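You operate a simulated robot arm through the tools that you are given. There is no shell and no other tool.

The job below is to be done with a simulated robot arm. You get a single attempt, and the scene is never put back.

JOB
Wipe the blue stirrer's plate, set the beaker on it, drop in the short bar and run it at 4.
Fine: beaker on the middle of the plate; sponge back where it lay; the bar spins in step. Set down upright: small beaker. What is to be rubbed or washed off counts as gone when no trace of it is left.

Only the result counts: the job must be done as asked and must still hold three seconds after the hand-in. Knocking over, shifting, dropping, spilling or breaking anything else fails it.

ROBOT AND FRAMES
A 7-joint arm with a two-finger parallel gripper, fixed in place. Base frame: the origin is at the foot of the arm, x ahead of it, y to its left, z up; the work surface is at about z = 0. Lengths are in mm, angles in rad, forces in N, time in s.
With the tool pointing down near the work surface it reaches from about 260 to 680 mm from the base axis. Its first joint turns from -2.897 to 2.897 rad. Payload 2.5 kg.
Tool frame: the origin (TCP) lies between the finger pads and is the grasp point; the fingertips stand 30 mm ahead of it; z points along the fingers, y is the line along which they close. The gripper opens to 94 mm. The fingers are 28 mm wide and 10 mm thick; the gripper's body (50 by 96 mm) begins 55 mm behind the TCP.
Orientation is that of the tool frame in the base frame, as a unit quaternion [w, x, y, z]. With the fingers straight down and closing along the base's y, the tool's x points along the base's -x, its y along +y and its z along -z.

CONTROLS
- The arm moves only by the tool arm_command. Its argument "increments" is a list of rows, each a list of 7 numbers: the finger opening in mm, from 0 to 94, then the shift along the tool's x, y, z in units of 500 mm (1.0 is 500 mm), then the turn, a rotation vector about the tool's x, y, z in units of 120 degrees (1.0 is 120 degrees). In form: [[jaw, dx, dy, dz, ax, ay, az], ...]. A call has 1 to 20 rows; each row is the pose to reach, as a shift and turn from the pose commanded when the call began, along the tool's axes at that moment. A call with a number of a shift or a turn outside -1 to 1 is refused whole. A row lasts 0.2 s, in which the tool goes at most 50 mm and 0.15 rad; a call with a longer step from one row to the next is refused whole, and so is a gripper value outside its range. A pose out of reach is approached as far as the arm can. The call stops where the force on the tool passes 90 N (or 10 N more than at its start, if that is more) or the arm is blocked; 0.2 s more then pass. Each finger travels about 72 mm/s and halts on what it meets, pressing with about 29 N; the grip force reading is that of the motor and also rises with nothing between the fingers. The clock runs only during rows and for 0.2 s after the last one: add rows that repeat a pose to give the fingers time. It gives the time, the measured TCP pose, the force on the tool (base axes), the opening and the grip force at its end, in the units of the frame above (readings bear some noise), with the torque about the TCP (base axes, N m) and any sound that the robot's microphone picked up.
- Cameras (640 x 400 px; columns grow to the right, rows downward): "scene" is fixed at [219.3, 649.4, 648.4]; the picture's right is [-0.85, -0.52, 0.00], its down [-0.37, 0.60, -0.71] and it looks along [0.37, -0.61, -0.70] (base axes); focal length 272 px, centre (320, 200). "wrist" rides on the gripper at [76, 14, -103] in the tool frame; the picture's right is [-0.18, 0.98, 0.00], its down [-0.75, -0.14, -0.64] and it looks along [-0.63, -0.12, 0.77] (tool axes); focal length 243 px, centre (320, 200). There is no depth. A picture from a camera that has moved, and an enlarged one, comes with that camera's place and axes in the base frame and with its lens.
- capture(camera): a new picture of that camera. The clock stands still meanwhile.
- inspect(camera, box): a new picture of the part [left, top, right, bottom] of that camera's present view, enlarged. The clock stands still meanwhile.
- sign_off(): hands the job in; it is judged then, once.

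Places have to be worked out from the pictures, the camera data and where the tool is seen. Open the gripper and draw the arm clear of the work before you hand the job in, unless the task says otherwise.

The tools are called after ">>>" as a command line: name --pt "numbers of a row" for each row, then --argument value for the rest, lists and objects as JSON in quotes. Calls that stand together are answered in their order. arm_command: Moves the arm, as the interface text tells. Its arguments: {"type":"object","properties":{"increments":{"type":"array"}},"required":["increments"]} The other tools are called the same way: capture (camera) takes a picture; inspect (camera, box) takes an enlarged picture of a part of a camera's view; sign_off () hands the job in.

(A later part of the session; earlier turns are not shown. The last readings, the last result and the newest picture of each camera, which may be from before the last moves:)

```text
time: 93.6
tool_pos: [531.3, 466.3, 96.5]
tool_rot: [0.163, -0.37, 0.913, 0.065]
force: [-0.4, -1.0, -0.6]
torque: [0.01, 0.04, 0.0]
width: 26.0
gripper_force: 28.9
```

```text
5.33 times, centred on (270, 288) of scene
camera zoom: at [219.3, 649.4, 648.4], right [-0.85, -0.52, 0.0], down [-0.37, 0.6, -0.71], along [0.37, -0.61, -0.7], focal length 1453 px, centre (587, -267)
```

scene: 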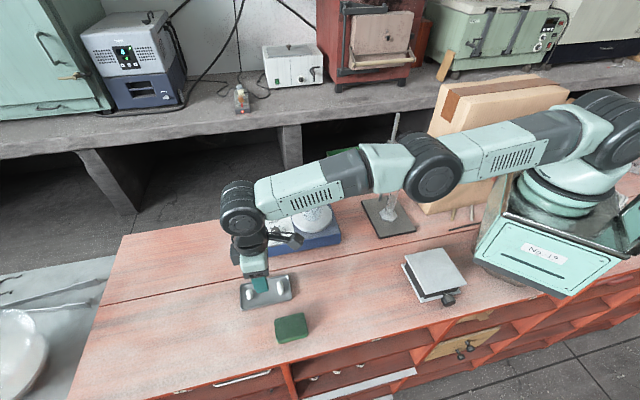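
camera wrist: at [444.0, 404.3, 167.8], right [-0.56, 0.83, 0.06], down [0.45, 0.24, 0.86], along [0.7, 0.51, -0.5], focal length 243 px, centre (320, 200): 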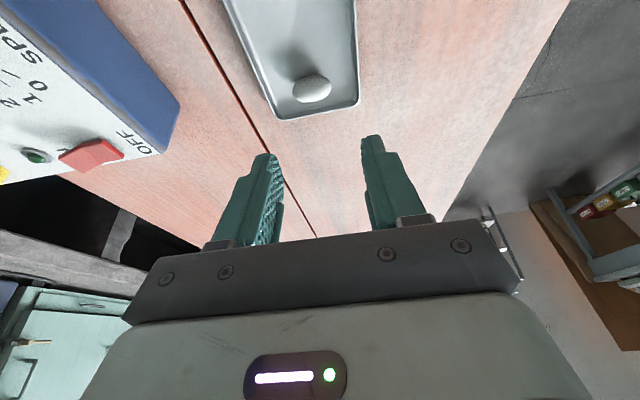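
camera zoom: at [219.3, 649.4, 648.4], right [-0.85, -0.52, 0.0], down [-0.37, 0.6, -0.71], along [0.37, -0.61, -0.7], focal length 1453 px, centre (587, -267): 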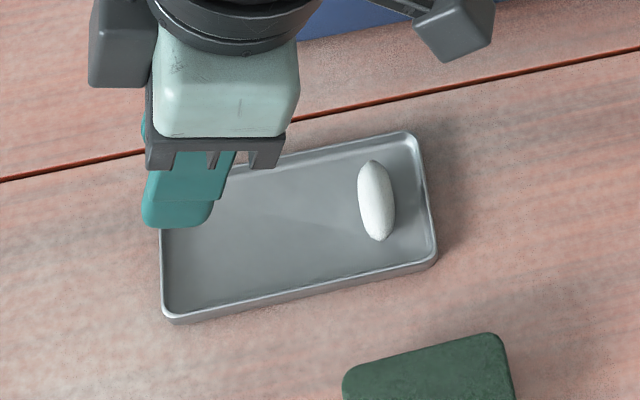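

The bar is held along the jaw axis and the tray stayed put. I bring the tool back to vertical while rising and moving inward.

>>> arm_command --pt "18 0.0137 -0.0009 -0.0478 0 0.0275 0" --pt "18 0.0274 -0.0018 -0.0955 0 0.0549 0" --pt "18 0.0411 -0.0028 -0.1433 0 0.0824 0" --pt "18 0.0548 -0.0037 -0.1911 0 0.1098 0" --pt "18 0.0685 -0.0046 -0.2388 0 0.1373 0" --pt "18 0.0822 -0.0055 -0.2866 0 0.1647 0" --pt "18 0.0822 -0.0055 -0.2866 0 0.1647 0"

>>> inspect --camera "wrist" --box '[230, 60, 410, 220]'

>>> inspect --camera "scene" --box '[235, 268, 300, 316]'

```text
time: 95.2
tool_pos: [467.8, 404.5, 216.3]
tool_rot: [0.003, -0.374, 0.927, 0.0]
force: [0.3, -0.2, -0.2]
torque: [-0.04, 0.01, -0.02]
width: 26.1
gripper_force: 28.5
```

```text
2.50 times, centred on (320, 140) of wrist
camera zoom: at [403.9, 361.7, 317.8], right [-0.55, 0.83, 0.0], down [0.64, 0.42, 0.65], along [0.54, 0.36, -0.76], focal length 606 px, centre (320, 350)
```

zoom: 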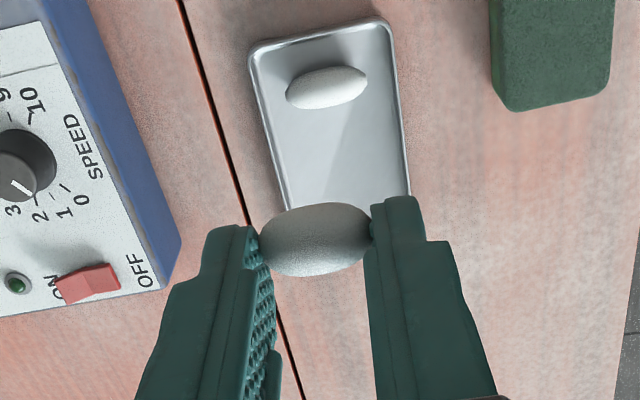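

```text
8.33 times, centred on (268, 292) of scene
camera zoom: at [219.3, 649.4, 648.4], right [-0.85, -0.52, 0.0], down [-0.37, 0.6, -0.71], along [0.37, -0.61, -0.7], focal length 2271 px, centre (758, -567)
```

zoom: 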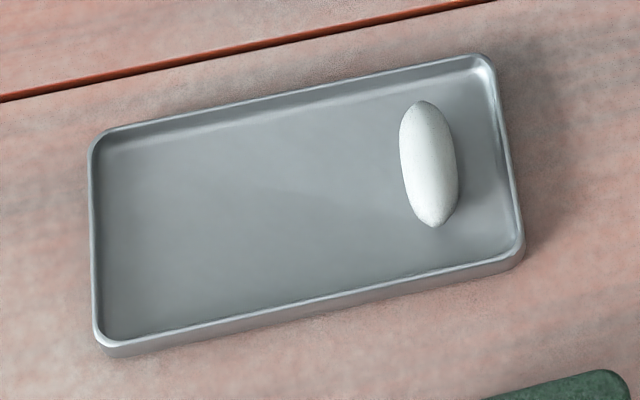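

The tray and long bar are exactly as before, and the bar sits at about (4.4, -0.4, 25) in the tool frame. I move above the beaker so the bar is over its centre.

>>> arm_command --pt "18 0.024 -0.0432 0 0 0 0" --pt "18 0.0481 -0.0863 0 0 0 0" --pt "18 0.0721 -0.1295 0 0 0 0" --pt "18 0.0961 -0.1726 0 0 0 0" --pt "18 0.1201 -0.2158 0 0 0 0" --pt "18 0.1442 -0.2589 0 0 0 0" --pt "18 0.1682 -0.3021 0 0 0 0" --pt "18 0.1922 -0.3452 0 0 0 0" --pt "18 0.1922 -0.3452 0 0 0 0"

>>> capture --camera "wrist"

>>> inspect --camera "scene" --box '[275, 140, 355, 240]'

```text
time: 97.2
tool_pos: [517.9, 213.0, 215.2]
tool_rot: [0.004, -0.376, 0.927, -0.001]
force: [0.6, -0.6, -0.2]
torque: [0.0, 0.0, 0.03]
width: 26.0
gripper_force: 29.1
```

```text
taken
camera wrist: at [452.3, 169.0, 317.0], right [-0.55, 0.83, 0.0], down [0.64, 0.42, 0.65], along [0.54, 0.36, -0.76], focal length 243 px, centre (320, 200)
```

wrist: 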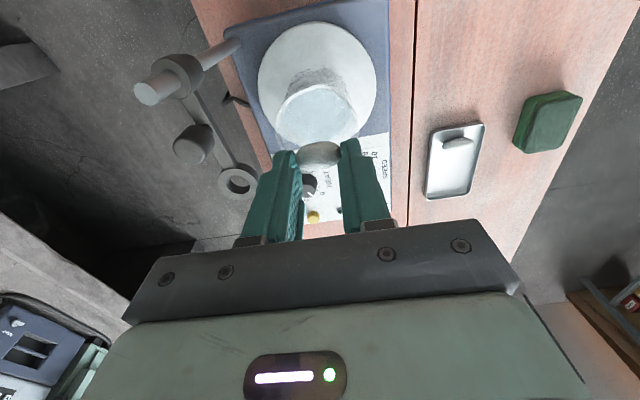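

```text
4.00 times, centred on (315, 190) of scene
camera zoom: at [219.3, 649.4, 648.4], right [-0.85, -0.52, 0.0], down [-0.37, 0.6, -0.71], along [0.37, -0.61, -0.7], focal length 1090 px, centre (340, 240)
```

zoom: 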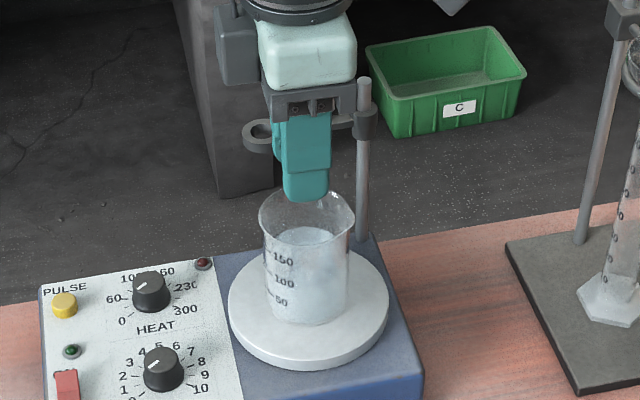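

I check the bar's position over the beaker's mouth.

>>> inspect --camera "wrist" --box '[250, 60, 390, 180]'

>>> inspect --camera "scene" --box '[290, 165, 340, 230]'

```text
3.33 times, centred on (320, 120) of wrist
camera zoom: at [452.3, 169.0, 317.0], right [-0.55, 0.83, 0.0], down [0.64, 0.42, 0.65], along [0.54, 0.36, -0.76], focal length 809 px, centre (320, 467)
```

zoom: 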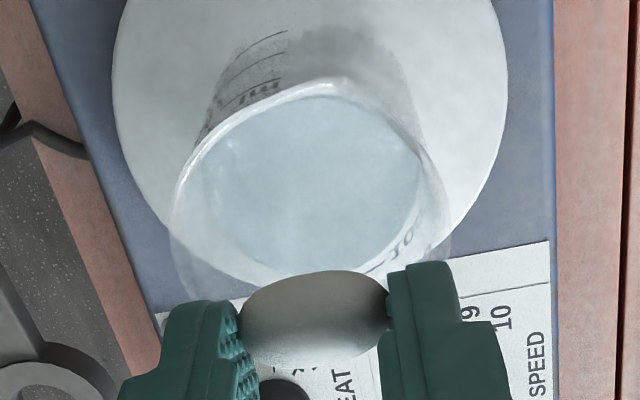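

```text
6.15 times, centred on (315, 198) of scene
camera zoom: at [219.3, 649.4, 648.4], right [-0.85, -0.52, 0.0], down [-0.37, 0.6, -0.71], along [0.37, -0.61, -0.7], focal length 1677 px, centre (351, 215)
```

zoom: 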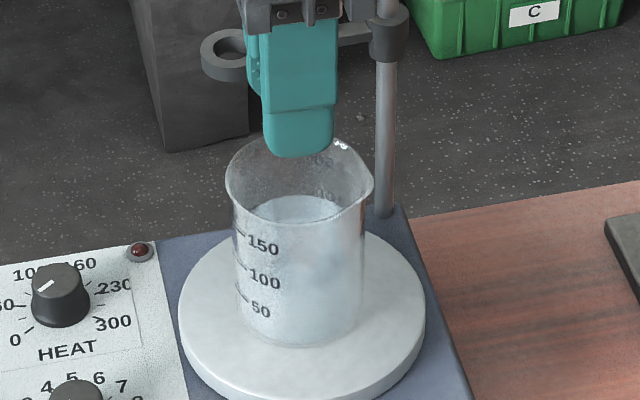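

The bar is about 3 mm short of the beaker's centre. I nudge it and lower until the fingertips are just above the rim.

>>> arm_command --pt "18 -0.0048 -0.0019 0.01 0 0 0" --pt "18 -0.0048 -0.0019 0.03 0 0 0" --pt "18 -0.0048 -0.0019 0.05 0 0 0" --pt "18 -0.0048 -0.0019 0.06 0 0 0" --pt "18 -0.0048 -0.0019 0.06 0 0 0"

>>> inspect --camera "wrist" --box '[240, 60, 400, 200]'

>>> inspect --camera "scene" --box '[290, 165, 340, 230]'

```text
time: 98.4
tool_pos: [522.1, 214.7, 185.8]
tool_rot: [0.004, -0.374, 0.927, 0.001]
force: [-0.1, 0.1, 0.2]
torque: [0.0, 0.01, -0.01]
width: 25.8
gripper_force: 28.5
```

```text
2.86 times, centred on (320, 130) of wrist
camera zoom: at [456.6, 171.3, 286.5], right [-0.55, 0.83, 0.0], down [0.64, 0.42, 0.65], along [0.54, 0.36, -0.76], focal length 693 px, centre (320, 400)
```

zoom: 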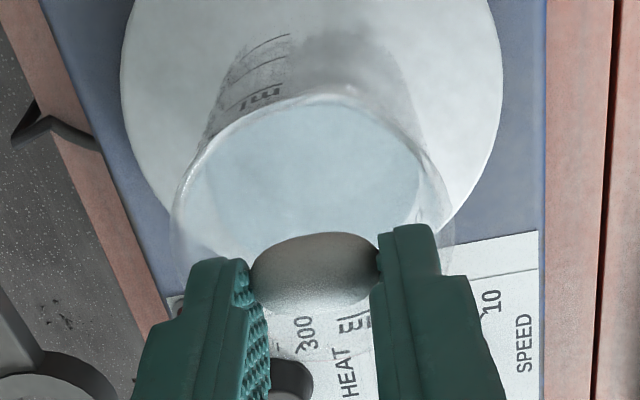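

```text
6.15 times, centred on (315, 198) of scene
camera zoom: at [219.3, 649.4, 648.4], right [-0.85, -0.52, 0.0], down [-0.37, 0.6, -0.71], along [0.37, -0.61, -0.7], focal length 1677 px, centre (351, 215)
```

zoom: 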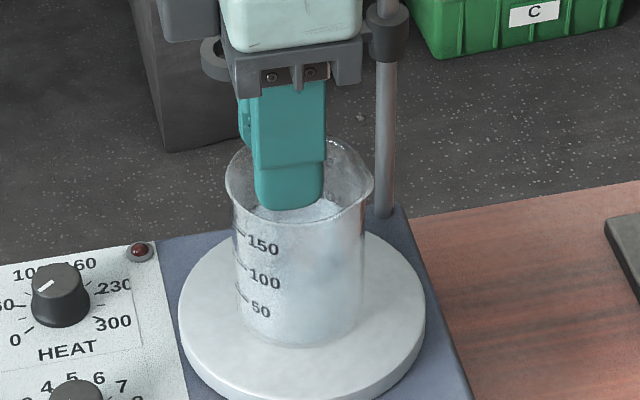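

The bar is centred over the mouth and the tips are just above the rim. I open the jaw to drop it in.

>>> arm_command --pt "30 0 0 0 0 0 0" --pt "36 0 0 0 0 0 0" --pt "40 0 0 0 0 0 0" --pt "40 0 0 0 0 0 0" --pt "40 0 0 0 0 0 0"

>>> inspect --camera "wrist" --box '[240, 60, 400, 200]'

>>> inspect --camera "scene" --box '[290, 165, 340, 230]'

```text
time: 99.6
tool_pos: [521.9, 214.2, 184.5]
tool_rot: [0.004, -0.374, 0.927, 0.001]
force: [-0.6, -0.4, 0.1]
torque: [0.02, 0.03, 0.04]
width: 39.9
gripper_force: 0.0
```

```text
2.86 times, centred on (320, 130) of wrist
camera zoom: at [456.6, 171.3, 286.6], right [-0.55, 0.83, 0.0], down [0.64, 0.42, 0.65], along [0.54, 0.36, -0.76], focal length 693 px, centre (320, 400)
```

zoom: 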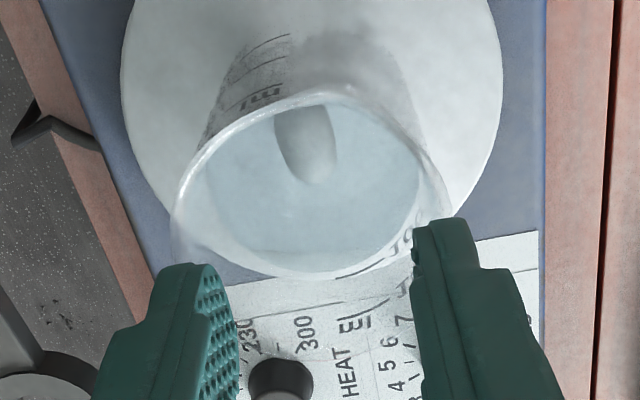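

```text
6.15 times, centred on (315, 198) of scene
camera zoom: at [219.3, 649.4, 648.4], right [-0.85, -0.52, 0.0], down [-0.37, 0.6, -0.71], along [0.37, -0.61, -0.7], focal length 1677 px, centre (351, 215)
```

zoom: 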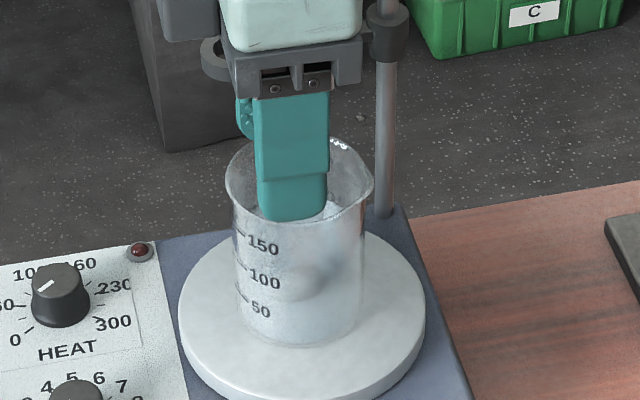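

The bar is in the liquid on the beaker's floor and already lined up with the drive magnet. I rise clear and move to view the switch and speed knob.

>>> arm_command --pt "40 0 0 -0.05 0 0 0" --pt "40 0 0 -0.12 0 0 0" --pt "40 0 0 -0.16 0 0 0" --pt "40 -0.015 0.06 -0.16 0 0 0.02" --pt "40 -0.04 0.13 -0.14 0 0 0.04" --pt "40 -0.08 0.17 -0.11 0 0 0.06" --pt "40 -0.11 0.195 -0.08 0 0 0.0745" --pt "40 -0.13 0.195 -0.04 0 0 0.0745" --pt "40 -0.13 0.195 -0.04 0 0 0.0745"

>>> capture --camera "wrist"

>>> inspect --camera "scene" --box '[285, 165, 345, 240]'

```text
time: 101.6
tool_pos: [500.7, 329.2, 204.7]
tool_rot: [0.003, -0.302, 0.953, 0.001]
force: [0.0, -0.4, -0.4]
torque: [0.0, 0.02, 0.02]
width: 40.0
gripper_force: 0.1
```

```text
taken
camera wrist: at [430.7, 295.6, 306.2], right [-0.41, 0.91, 0.0], down [0.69, 0.32, 0.65], along [0.59, 0.27, -0.76], focal length 243 px, centre (320, 200)
```

wrist: 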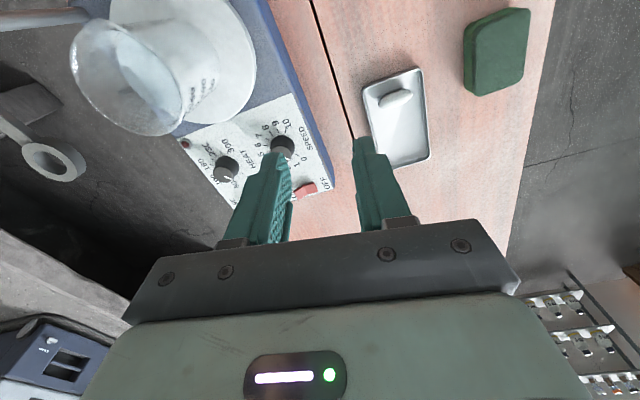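

```text
5.33 times, centred on (315, 202) of scene
camera zoom: at [219.3, 649.4, 648.4], right [-0.85, -0.52, 0.0], down [-0.37, 0.6, -0.71], along [0.37, -0.61, -0.7], focal length 1453 px, centre (347, 187)
```

zoom: 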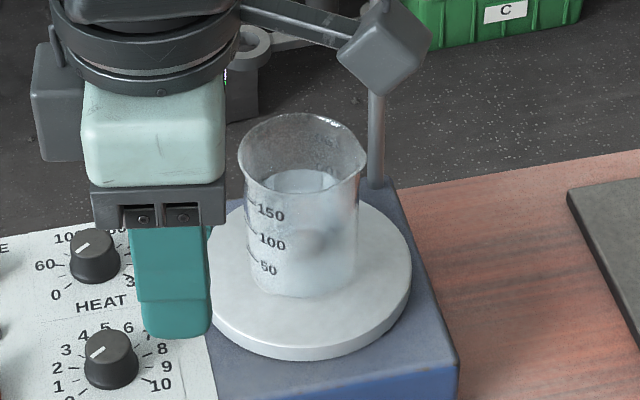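

I zoom on the panel to locate the rocker's ON end and the speed knob precisely.

>>> inspect --camera "wrist" --box '[190, 110, 340, 215]'

>>> inspect --camera "scene" --box '[240, 205, 290, 245]'

```text
3.81 times, centred on (265, 162) of wrist
camera zoom: at [430.7, 295.6, 306.2], right [-0.41, 0.91, 0.0], down [0.69, 0.32, 0.65], along [0.59, 0.27, -0.76], focal length 924 px, centre (530, 343)
```

zoom: 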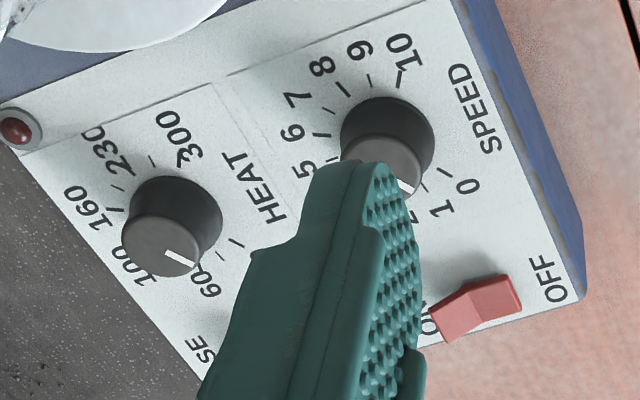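

```text
10.00 times, centred on (265, 225) of scene
camera zoom: at [219.3, 649.4, 648.4], right [-0.85, -0.52, 0.0], down [-0.37, 0.6, -0.71], along [0.37, -0.61, -0.7], focal length 2725 px, centre (870, -50)
```

zoom: 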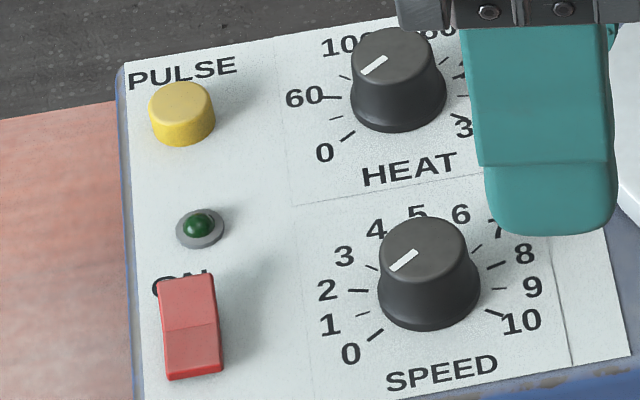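

The rocker's raised ON end is near (619, 352, 65) and the speed knob near (566, 314) with its top at z≈75. I tilt outward again with the jaw open to 70, so only the -y finger will press the ON end, and hover.

>>> arm_command --pt "50 -0.043 -0.003 0.005 -0.0017 -0.041 -0.0099" --pt "60 -0.086 -0.006 0.02 -0.0035 -0.0821 -0.0198" --pt "70 -0.128 -0.01 0.045 -0.0052 -0.1232 -0.0297" --pt "70 -0.17 -0.013 0.075 -0.0069 -0.1642 -0.0396" --pt "70 -0.213 -0.016 0.1088 -0.0069 -0.1642 -0.0396" --pt "70 -0.213 -0.016 0.1088 -0.0069 -0.1642 -0.0396"

>>> capture --camera "wrist"

>>> inspect --camera "scene" --box '[210, 180, 310, 270]'

```text
time: 103.0
tool_pos: [592.7, 384.3, 153.0]
tool_rot: [0.164, -0.336, 0.926, 0.059]
force: [-0.2, 0.3, 0.0]
torque: [0.02, -0.01, -0.02]
width: 70.2
gripper_force: 0.0
```

```text
taken
camera wrist: at [502.2, 326.7, 222.1], right [-0.5, 0.86, 0.06], down [0.46, 0.2, 0.86], along [0.73, 0.46, -0.5], focal length 243 px, centre (320, 200)
```

wrist: 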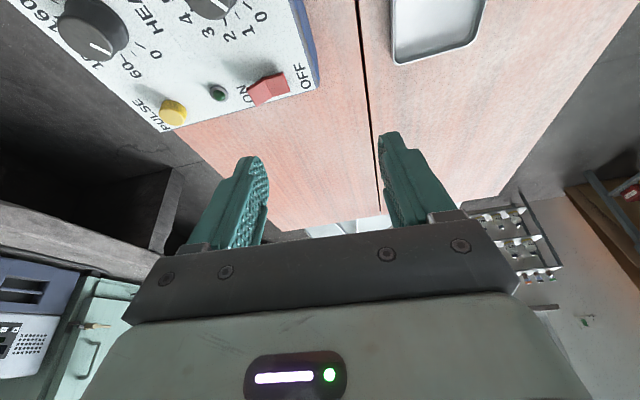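

```text
4.44 times, centred on (260, 225) of scene
camera zoom: at [219.3, 649.4, 648.4], right [-0.85, -0.52, 0.0], down [-0.37, 0.6, -0.71], along [0.37, -0.61, -0.7], focal length 1211 px, centre (587, 89)
```

zoom: 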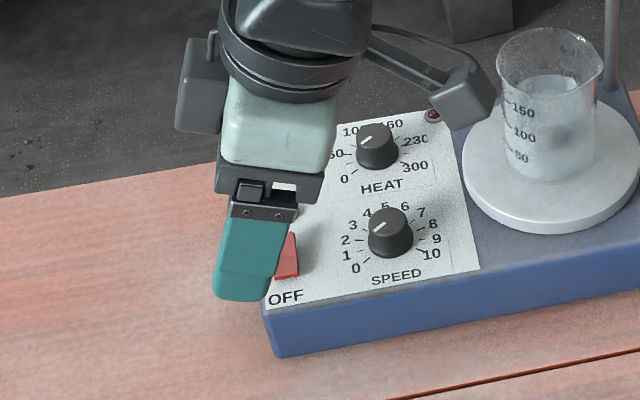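

The rocker is clearly visible from here. I zoom to fix the ON end relative to the tool.

>>> inspect --camera "wrist" --box '[200, 50, 330, 130]'

```text
4.92 times, centred on (265, 90) of wrist
camera zoom: at [502.2, 326.7, 222.1], right [-0.5, 0.86, 0.06], down [0.46, 0.2, 0.86], along [0.73, 0.46, -0.5], focal length 1194 px, centre (591, 742)
```

zoom: 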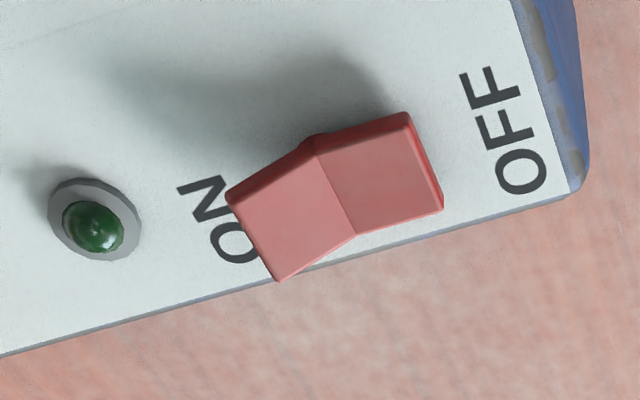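

The press point on the ON half is about (619.5, 352). I lower the finger to just above it.

>>> arm_command --pt "70 0.01 -0.002 0.03 0 0 0" --pt "70 0.02 -0.0042 0.058 0 0 0" --pt "70 0.028 -0.0042 0.078 0 0 0" --pt "70 0.032 -0.0042 0.0892 0 0 0" --pt "70 0.032 -0.0042 0.0892 0 0 0"

>>> capture --camera "wrist"

>>> inspect --camera "scene" --box '[230, 195, 300, 260]'

```text
time: 104.2
tool_pos: [595.2, 384.4, 105.7]
tool_rot: [0.163, -0.336, 0.926, 0.058]
force: [0.5, -0.6, 0.3]
torque: [0.03, 0.04, 0.02]
width: 70.2
gripper_force: 0.0
```

```text
taken
camera wrist: at [505.0, 326.3, 175.3], right [-0.5, 0.86, 0.06], down [0.46, 0.2, 0.86], along [0.73, 0.46, -0.5], focal length 243 px, centre (320, 200)
```

wrist: 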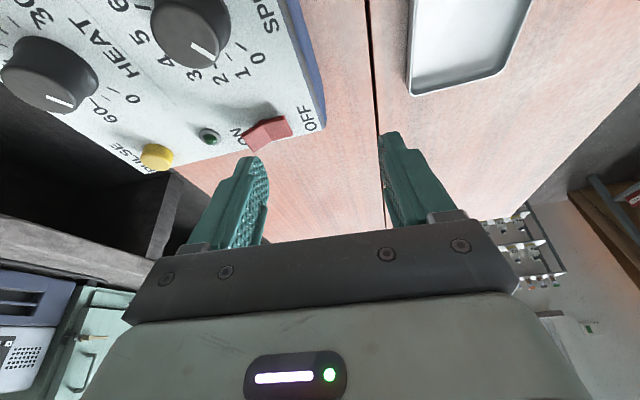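

```text
6.15 times, centred on (265, 228) of scene
camera zoom: at [219.3, 649.4, 648.4], right [-0.85, -0.52, 0.0], down [-0.37, 0.6, -0.71], along [0.37, -0.61, -0.7], focal length 1677 px, centre (658, 31)
```

zoom: 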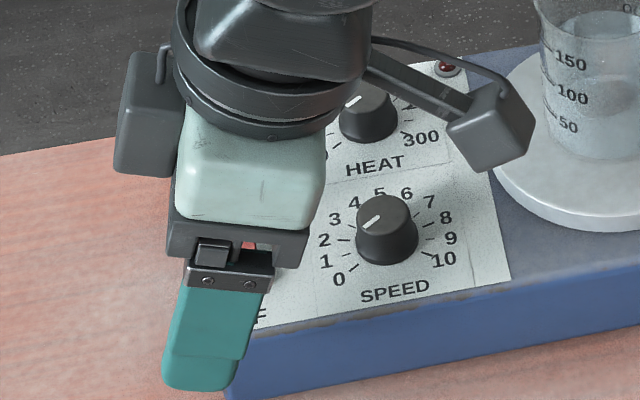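

I zoom to see the fingertip against the rocker before pressing.

>>> inspect --camera "wrist" --box '[190, 100, 330, 220]'

```text
3.33 times, centred on (260, 160) of wrist
camera zoom: at [505.0, 326.3, 175.3], right [-0.5, 0.86, 0.06], down [0.46, 0.2, 0.86], along [0.73, 0.46, -0.5], focal length 809 px, centre (520, 333)
```

zoom: 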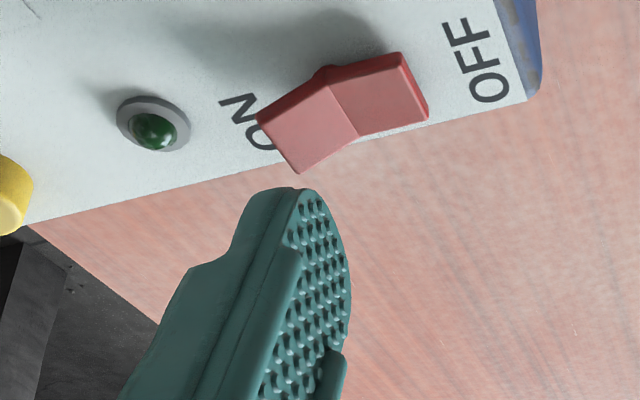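

The geometry puts the finger's lowest point on the ON half near its end. I go down in small steps, watching force and sound.

>>> arm_command --pt "70 0.004 0 0.006 0 0 0" --pt "70 0.0075 0 0.0111 0 0 0" --pt "70 0.0075 0 0.0111 0 0 0"

>>> arm_command --pt "70 0.0007 0 0.0019 0 0 0" --pt "70 0.0014 0 0.0038 0 0 0" --pt "70 0.0014 0 0.0038 0 0 0"

```text
time: 105.0
tool_pos: [594.3, 384.3, 100.7]
tool_rot: [0.165, -0.336, 0.926, 0.059]
force: [4.7, -0.7, 4.6]
torque: [-0.12, -0.26, 0.15]
width: 71.7
gripper_force: 1.5
```

```text
time: 105.8
tool_pos: [593.5, 382.0, 97.6]
tool_rot: [0.164, -0.336, 0.926, 0.059]
force: [-0.3, -0.3, -0.3]
torque: [-0.01, 0.0, 0.02]
width: 70.4
gripper_force: 0.0
```

The load rose to about 6 N and then vanished, which suggests the rocker flipped. I check the LED and rocker.

>>> inspect --camera "wrist" --box '[190, 80, 330, 200]'

>>> inspect --camera "scene" --box '[235, 190, 345, 260]'

```text
3.33 times, centred on (260, 140) of wrist
camera zoom: at [502.2, 324.8, 166.2], right [-0.5, 0.87, 0.06], down [0.46, 0.2, 0.86], along [0.73, 0.46, -0.5], focal length 809 px, centre (520, 400)
```

zoom: 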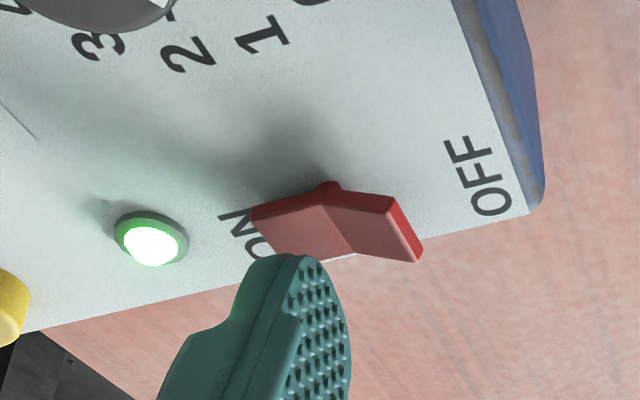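

```text
5.71 times, centred on (290, 225) of scene
camera zoom: at [219.3, 649.4, 648.4], right [-0.85, -0.52, 0.0], down [-0.37, 0.6, -0.71], along [0.37, -0.61, -0.7], focal length 1557 px, centre (491, 57)
```

zoom: 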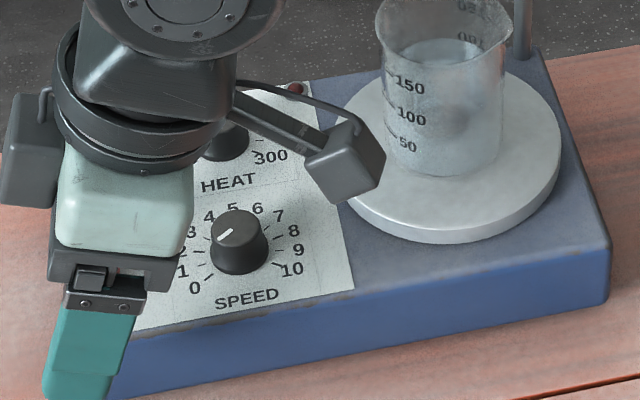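

The green LED is lit and the rocker is on ON. I lift the finger straight off.

>>> arm_command --pt "70 -0.0069 0 -0.0188 0 0 0" --pt "70 -0.0206 0 -0.0565 0 0 0" --pt "70 -0.0344 0 -0.0941 0 0 0" --pt "70 -0.0412 0 -0.1129 0 0 0" --pt "70 -0.0412 0 -0.1129 0 0 0"

>>> capture --camera "wrist"

```text
time: 107.0
tool_pos: [591.9, 383.9, 158.8]
tool_rot: [0.164, -0.336, 0.926, 0.06]
force: [-0.1, -0.2, 0.0]
torque: [0.0, 0.02, -0.02]
width: 69.6
gripper_force: 0.1
```

```text
taken
camera wrist: at [501.2, 325.5, 227.4], right [-0.5, 0.86, 0.06], down [0.46, 0.2, 0.86], along [0.73, 0.46, -0.5], focal length 243 px, centre (320, 200)
```

wrist: 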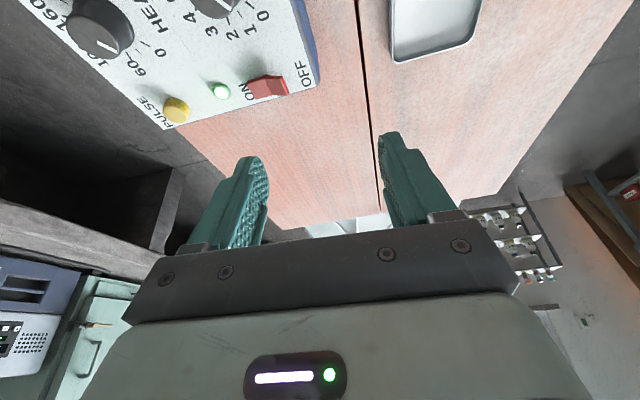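

The switch reads ON. I untilt and move to above the speed knob at a safe height.

>>> arm_command --pt "60 0.015 -0.01 -0.05 0 0.0413 0" --pt "60 0.04 -0.03 -0.085 0 0.0826 0" --pt "60 0.07 -0.05 -0.11 0 0.1239 0" --pt "60 0.1026 -0.0678 -0.1298 0 0.1652 0" --pt "60 0.1026 -0.0678 -0.1298 0 0.1652 0"

>>> capture --camera "wrist"

```text
time: 108.2
tool_pos: [559.6, 311.7, 203.2]
tool_rot: [0.001, -0.341, 0.94, 0.0]
force: [-0.4, -0.7, 0.6]
torque: [0.02, 0.0, -0.01]
width: 60.0
gripper_force: 0.1
```

```text
taken
camera wrist: at [492.9, 273.0, 303.9], right [-0.49, 0.87, 0.0], down [0.67, 0.37, 0.64], along [0.56, 0.32, -0.76], focal length 243 px, centre (320, 200)
```

wrist: 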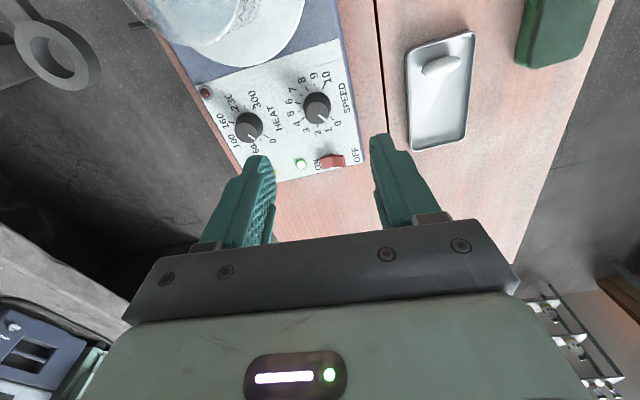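

Clear view of the panel. I zoom on the speed knob to get its axis and mark.

>>> inspect --camera "wrist" --box '[275, 60, 365, 140]'

>>> inspect --camera "scene" --box '[255, 210, 300, 245]'

```text
5.00 times, centred on (320, 100) of wrist
camera zoom: at [492.9, 273.0, 303.9], right [-0.49, 0.87, 0.0], down [0.67, 0.37, 0.64], along [0.56, 0.32, -0.76], focal length 1213 px, centre (320, 700)
```

zoom: 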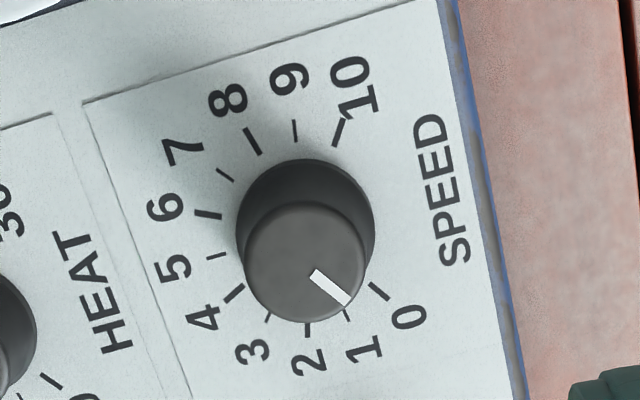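

```text
11.43 times, centred on (278, 228) of scene
camera zoom: at [219.3, 649.4, 648.4], right [-0.85, -0.52, 0.0], down [-0.37, 0.6, -0.71], along [0.37, -0.61, -0.7], focal length 3114 px, centre (806, -114)
```

zoom: 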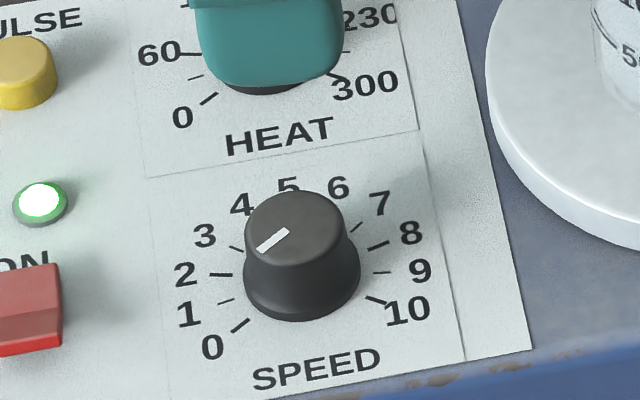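

The knob's axis is at (567.3, 312), the mark is at 0, and the scale runs 25° per step clockwise, so 4 is 100° on. I centre over the knob at yaw 90° and come down to just above it.

>>> arm_command --pt "50 -0.0124 -0.0074 0 0 0 -0.06" --pt "50 -0.0124 -0.0074 0 0 0 -0.12" --pt "50 -0.0124 -0.0074 0 0 0 -0.18" --pt "50 -0.0124 -0.0074 0 0 0 -0.24" --pt "50 -0.0124 -0.0074 0.03 0 0 -0.3" --pt "50 -0.0124 -0.0074 0.07 0 0 -0.36" --pt "50 -0.0124 -0.0074 0.11 0 0 -0.4175" --pt "50 -0.0124 -0.0074 0.15 0 0 -0.4175" --pt "50 -0.0124 -0.0074 0.1818 0 0 -0.4175" --pt "50 -0.0124 -0.0074 0.1818 0 0 -0.4175"

>>> capture --camera "wrist"

>>> inspect --camera "wrist" --box '[240, 80, 400, 220]'

>>> inspect --camera "scene" --box '[240, 180, 345, 260]'

```text
time: 110.4
tool_pos: [567.0, 313.3, 110.0]
tool_rot: [0.002, -0.707, 0.708, -0.001]
force: [0.7, -0.1, 0.5]
torque: [0.01, 0.02, 0.01]
width: 49.8
gripper_force: 0.1
```

```text
taken
camera wrist: at [553.6, 237.0, 211.0], right [-0.98, 0.18, 0.0], down [0.14, 0.75, 0.64], along [0.12, 0.63, -0.76], focal length 243 px, centre (320, 200)
```

wrist: 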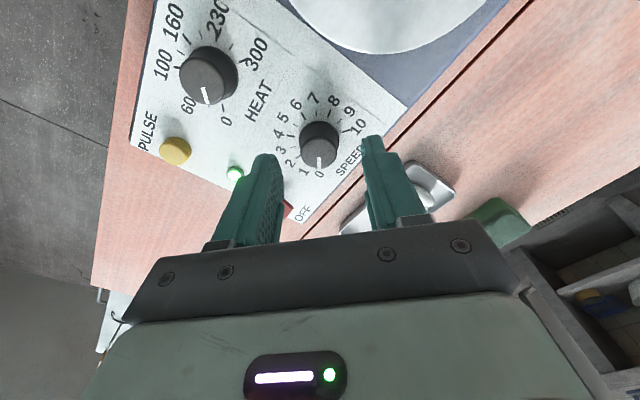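

```text
2.86 times, centred on (320, 150) of wrist
camera zoom: at [553.6, 237.0, 211.0], right [-0.98, 0.18, 0.0], down [0.14, 0.75, 0.64], along [0.12, 0.63, -0.76], focal length 693 px, centre (320, 343)
```

zoom: 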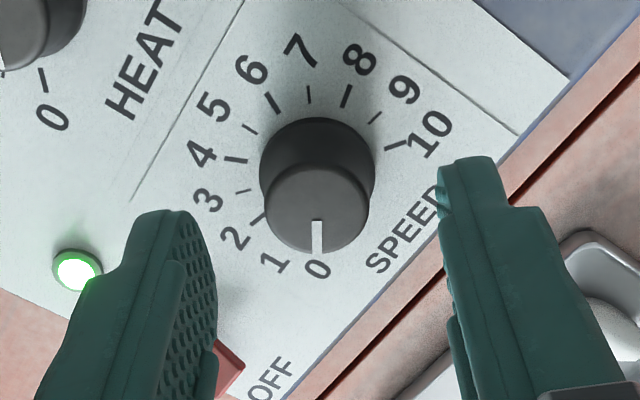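

```text
5.00 times, centred on (292, 220) of scene
camera zoom: at [219.3, 649.4, 648.4], right [-0.85, -0.52, 0.0], down [-0.37, 0.6, -0.71], along [0.37, -0.61, -0.7], focal length 1362 px, centre (458, 100)
```

zoom: 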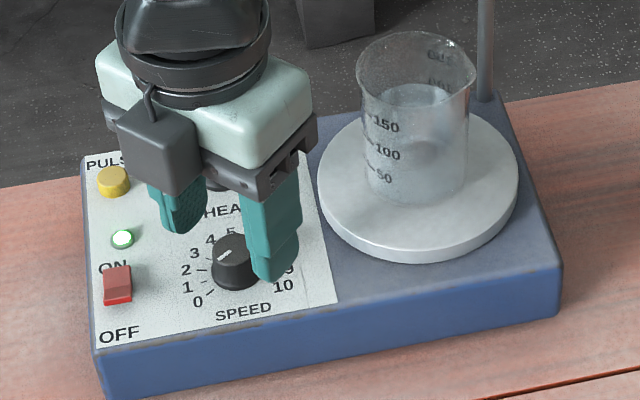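

The knob is within about 1.5 mm of the jaw centre. I correct this and lower so the tips straddle the knob just above the panel.

>>> arm_command --pt "46 0.003 -0.0012 0.008 0 0 0" --pt "42 0.003 -0.0012 0.018 0 0 0" --pt "40 0.003 -0.0012 0.028 0 0 0" --pt "40 0.003 -0.0012 0.034 0 0 0" --pt "40 0.003 -0.0012 0.034 0 0 0"

>>> inspect --camera "wrist" --box '[240, 90, 400, 230]'

>>> inspect --camera "scene" --box '[245, 195, 305, 250]'

```text
time: 111.6
tool_pos: [569.0, 312.4, 92.1]
tool_rot: [0.001, -0.707, 0.707, 0.0]
force: [-0.6, -0.8, -0.9]
torque: [-0.02, 0.02, 0.01]
width: 40.0
gripper_force: 0.0
```

```text
2.86 times, centred on (320, 160) of wrist
camera zoom: at [554.3, 235.4, 194.4], right [-0.98, 0.18, 0.0], down [0.14, 0.75, 0.64], along [0.12, 0.63, -0.76], focal length 693 px, centre (320, 314)
```

zoom: 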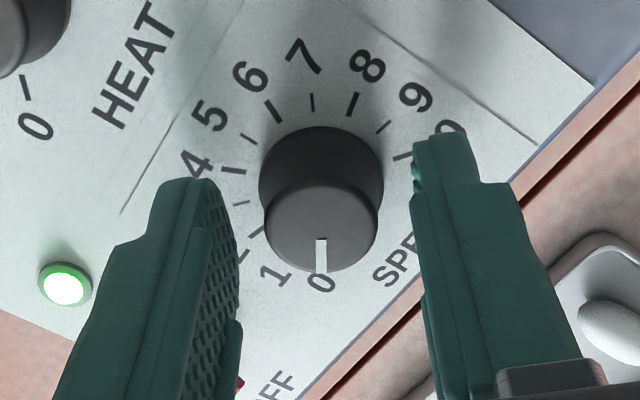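

```text
7.27 times, centred on (275, 222) of scene
camera zoom: at [219.3, 649.4, 648.4], right [-0.85, -0.52, 0.0], down [-0.37, 0.6, -0.71], along [0.37, -0.61, -0.7], focal length 1982 px, centre (647, 36)
```

zoom: 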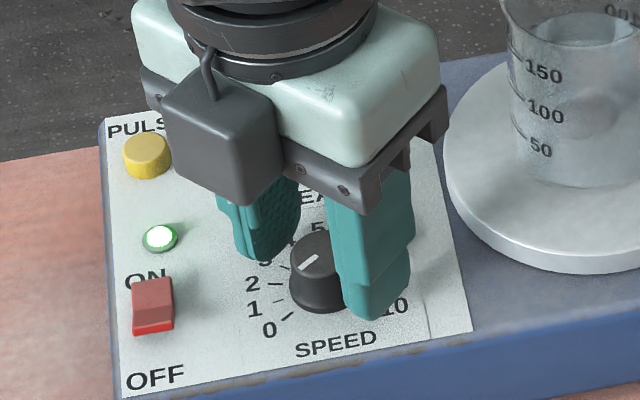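

The fingers straddle the knob with the tips about 4 mm above the panel. I close on it.

>>> arm_command --pt "34 0 0 0 0 0 0" --pt "30 0 0 0 0 0 0" --pt "26 0 0 0 0 0 0" --pt "20 0 0 0 0 0 0" --pt "16 0 0 0 0 0 0" --pt "16 0 0 0 0 0 0"

>>> inspect --camera "wrist" --box '[240, 90, 400, 230]'

```text
time: 113.0
tool_pos: [568.2, 312.5, 93.6]
tool_rot: [-0.002, 0.707, -0.707, 0.0]
force: [-0.6, -0.9, 0.9]
torque: [-0.08, 0.33, 0.0]
width: 24.5
gripper_force: 45.3
```

```text
2.86 times, centred on (320, 160) of wrist
camera zoom: at [554.3, 235.4, 194.5], right [-0.98, 0.18, 0.0], down [0.14, 0.75, 0.64], along [0.12, 0.63, -0.76], focal length 693 px, centre (320, 314)
```

zoom: 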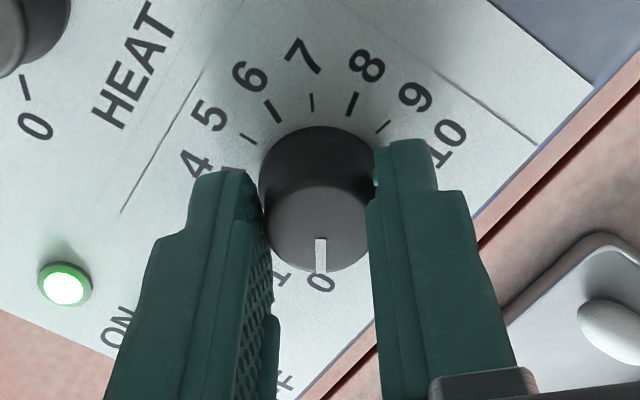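

The knob is gripped at 24.5 mm with little side load. I test with a slow 15° turn clockwise.

>>> arm_command --pt "16 0 0 0 0 0 0.02" --pt "16 0 0 0 0 0 0.04" --pt "16 0 0 0 0 0 0.06" --pt "16 0 0 0 0 0 0.08" --pt "16 0 0 0 0 0 0.1" --pt "16 0 0 0 0 0 0.125" --pt "16 0 0 0 0 0 0.125"

>>> inspect --camera "wrist" --box '[240, 90, 400, 230]'

>>> inspect --camera "scene" --box '[285, 165, 345, 240]'

```text
time: 114.6
tool_pos: [568.4, 311.7, 92.3]
tool_rot: [0.003, -0.609, 0.793, 0.001]
force: [-5.5, 13.0, -2.0]
torque: [0.16, 0.48, 0.01]
width: 24.6
gripper_force: 44.9
```

```text
2.86 times, centred on (320, 160) of wrist
camera zoom: at [534.9, 241.2, 194.2], right [-0.9, 0.43, 0.0], down [0.33, 0.69, 0.65], along [0.28, 0.58, -0.76], focal length 693 px, centre (320, 314)
```

zoom: 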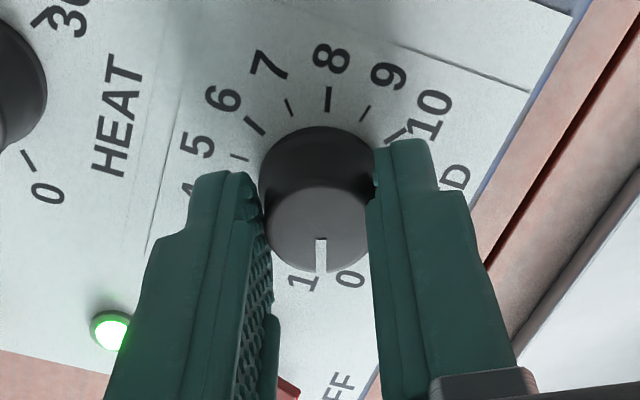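

```text
5.33 times, centred on (315, 202) of scene
camera zoom: at [219.3, 649.4, 648.4], right [-0.85, -0.52, 0.0], down [-0.37, 0.6, -0.71], along [0.37, -0.61, -0.7], focal length 1453 px, centre (347, 187)
```

zoom: 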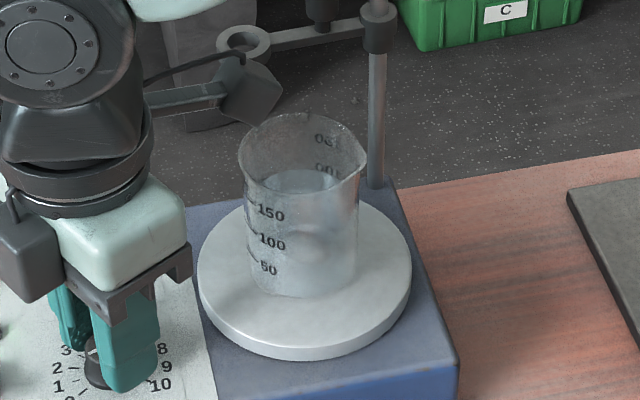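

The knob follows, with the mark now about 0.6. The side force is 14 N, so I relax it by shifting the tool about 1 mm in the direction of the force before continuing.

>>> arm_command --pt "16 -0.0017 0.0013 0 0 0 0" --pt "16 -0.0017 0.0013 0 0 0 0"

```text
time: 115.2
tool_pos: [567.6, 312.9, 93.3]
tool_rot: [0.004, -0.609, 0.793, -0.001]
force: [6.4, 15.0, -11.6]
torque: [1.55, -0.03, -0.03]
width: 24.5
gripper_force: 45.0
```

The side force didn't relax and a twisting load built up. I open the jaw to clear the strain before going on.

>>> arm_command --pt "24 0 0 0 0 0 0" --pt "28 0 0 0 0 0 0" --pt "34 0 0 0 0 0 0" --pt "34 0 0 0 0 0 0"

>>> inspect --camera "wrist" --box '[240, 90, 400, 230]'

>>> inspect --camera "scene" --box '[230, 160, 350, 260]'

```text
time: 116.2
tool_pos: [566.6, 312.1, 93.2]
tool_rot: [0.003, -0.609, 0.793, -0.001]
force: [-0.1, -0.2, 1.1]
torque: [0.0, -0.02, 0.02]
width: 34.3
gripper_force: 0.0
```

```text
2.86 times, centred on (320, 160) of wrist
camera zoom: at [534.4, 241.0, 194.7], right [-0.9, 0.43, 0.0], down [0.33, 0.69, 0.64], along [0.28, 0.58, -0.76], focal length 693 px, centre (320, 314)
```

zoom: 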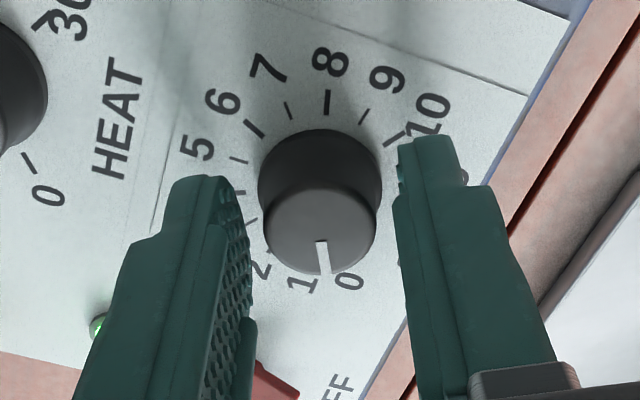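

```text
4.00 times, centred on (290, 210) of scene
camera zoom: at [219.3, 649.4, 648.4], right [-0.85, -0.52, 0.0], down [-0.37, 0.6, -0.71], along [0.37, -0.61, -0.7], focal length 1090 px, centre (440, 160)
```

zoom: 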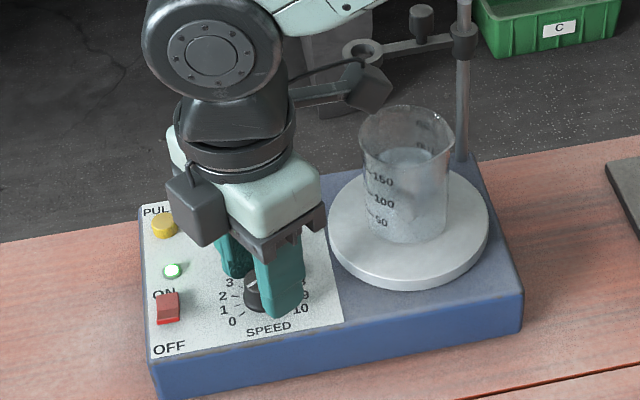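

Strain is gone, the knob stayed at about 0.6, and the stirrer has not moved. I'll turn in shorter bites, re-gripping each time. Now I close again and turn 20°.

>>> arm_command --pt "28 0 0 0 0 0 0" --pt "24 0 0 0 0 0 0" --pt "20 0 0 0 0 0 0" --pt "16 0 0 0 0 0 0" --pt "16 0 0 0 0 0 0.02" --pt "16 0 0 0 0 0 0.04" --pt "16 0 0 0 0 0 0.06" --pt "16 0 0 0 0 0 0.08" --pt "16 0 0 0 0 0 0.1" --pt "16 0 0 0 0 0 0.12" --pt "16 0 0 0 0 0 0.14" --pt "16 0 0 0 0 0 0.1667" --pt "16 0 0 0 0 0 0.1667"

>>> inspect --camera "wrist" --box '[240, 90, 400, 230]'

```text
time: 119.0
tool_pos: [566.9, 311.7, 93.6]
tool_rot: [0.001, -0.461, 0.888, -0.001]
force: [-12.2, -14.3, 15.3]
torque: [-0.73, 0.5, -0.01]
width: 24.4
gripper_force: 44.6
```

```text
2.86 times, centred on (320, 160) of wrist
camera zoom: at [512.7, 257.4, 194.8], right [-0.7, 0.72, 0.0], down [0.55, 0.54, 0.64], along [0.46, 0.45, -0.77], focal length 693 px, centre (320, 314)
```

zoom: 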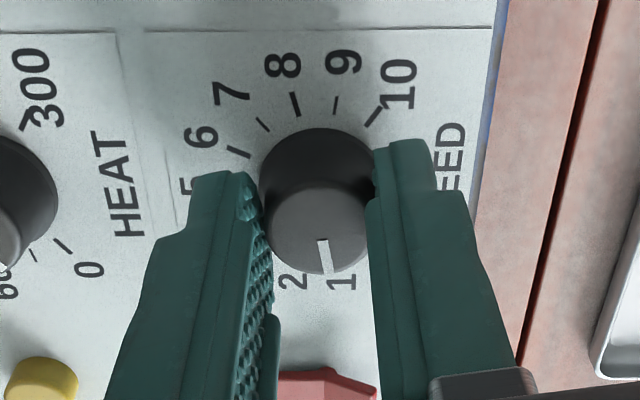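

The mark is now at about 1.3. The strain comes from gripping hard on a tapered knob, so I re-grip lightly, just under contact width, and turn another 15°.

>>> arm_command --pt "26 0 0 0 0 0 0" --pt "32 0 0 0 0 0 0" --pt "32 0 0 0 0 0 0" --pt "28 0 0 0 0 0 0" --pt "25 0 0 0 0 0 0" --pt "23.8 0 0 0 0 0 0" --pt "23.8 0 0 0 0 0 0" --pt "23.8 0 0 0 0 0 0.02" --pt "23.8 0 0 0 0 0 0.04" --pt "23.8 0 0 0 0 0 0.06" --pt "23.8 0 0 0 0 0 0.08" --pt "23.8 0 0 0 0 0 0.1" --pt "23.8 0 0 0 0 0 0.125" --pt "23.8 0 0 0 0 0 0.125"

>>> inspect --camera "wrist" --box '[240, 90, 400, 230]'

```text
time: 122.0
tool_pos: [566.6, 311.1, 93.4]
tool_rot: [0.002, -0.341, 0.94, 0.0]
force: [0.5, 0.8, -1.5]
torque: [-0.02, 0.0, 0.01]
width: 24.6
gripper_force: 0.5
```

```text
2.86 times, centred on (320, 160) of wrist
camera zoom: at [499.9, 273.1, 194.3], right [-0.49, 0.87, 0.0], down [0.67, 0.37, 0.65], along [0.56, 0.32, -0.76], focal length 693 px, centre (320, 314)
```

zoom: 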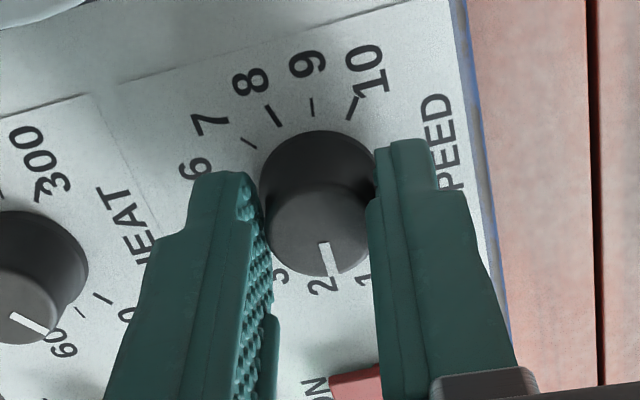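

The light grip works: almost no side force and the knob follows, at about 2 now. I continue another 25° with it.

>>> arm_command --pt "23.8 0 0 0 0 0 0.02" --pt "23.8 0 0 0 0 0 0.04" --pt "23.8 0 0 0 0 0 0.06" --pt "23.8 0 0 0 0 0 0.08" --pt "23.8 0 0 0 0 0 0.1" --pt "23.8 0 0 0 0 0 0.12" --pt "23.8 0 0 0 0 0 0.14" --pt "23.8 0 0 0 0 0 0.16" --pt "23.8 0 0 0 0 0 0.18" --pt "23.8 0 0 0 0 0 0.2083" --pt "23.8 0 0 0 0 0 0.2083"

>>> inspect --camera "wrist" --box '[240, 90, 400, 230]'

>>> inspect --camera "scene" --box '[285, 165, 345, 240]'

```text
time: 124.4
tool_pos: [566.9, 311.8, 92.6]
tool_rot: [0.001, -0.131, 0.991, 0.0]
force: [-0.8, 2.7, -1.3]
torque: [0.06, 0.01, 0.02]
width: 25.4
gripper_force: 1.2
```

```text
2.86 times, centred on (320, 160) of wrist
camera zoom: at [490.3, 305.7, 194.1], right [-0.08, 1.0, 0.0], down [0.76, 0.06, 0.65], along [0.64, 0.05, -0.76], focal length 693 px, centre (320, 314)
```

zoom: 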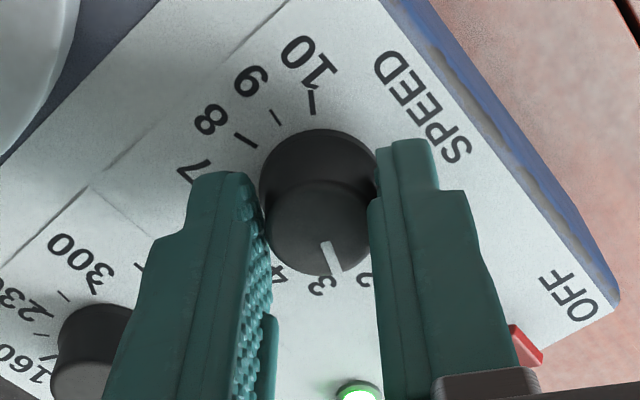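

```text
5.33 times, centred on (315, 202) of scene
camera zoom: at [219.3, 649.4, 648.4], right [-0.85, -0.52, 0.0], down [-0.37, 0.6, -0.71], along [0.37, -0.61, -0.7], focal length 1453 px, centre (347, 187)
```

zoom: 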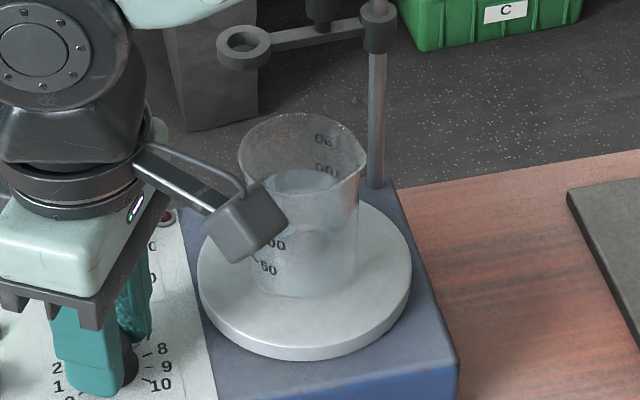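

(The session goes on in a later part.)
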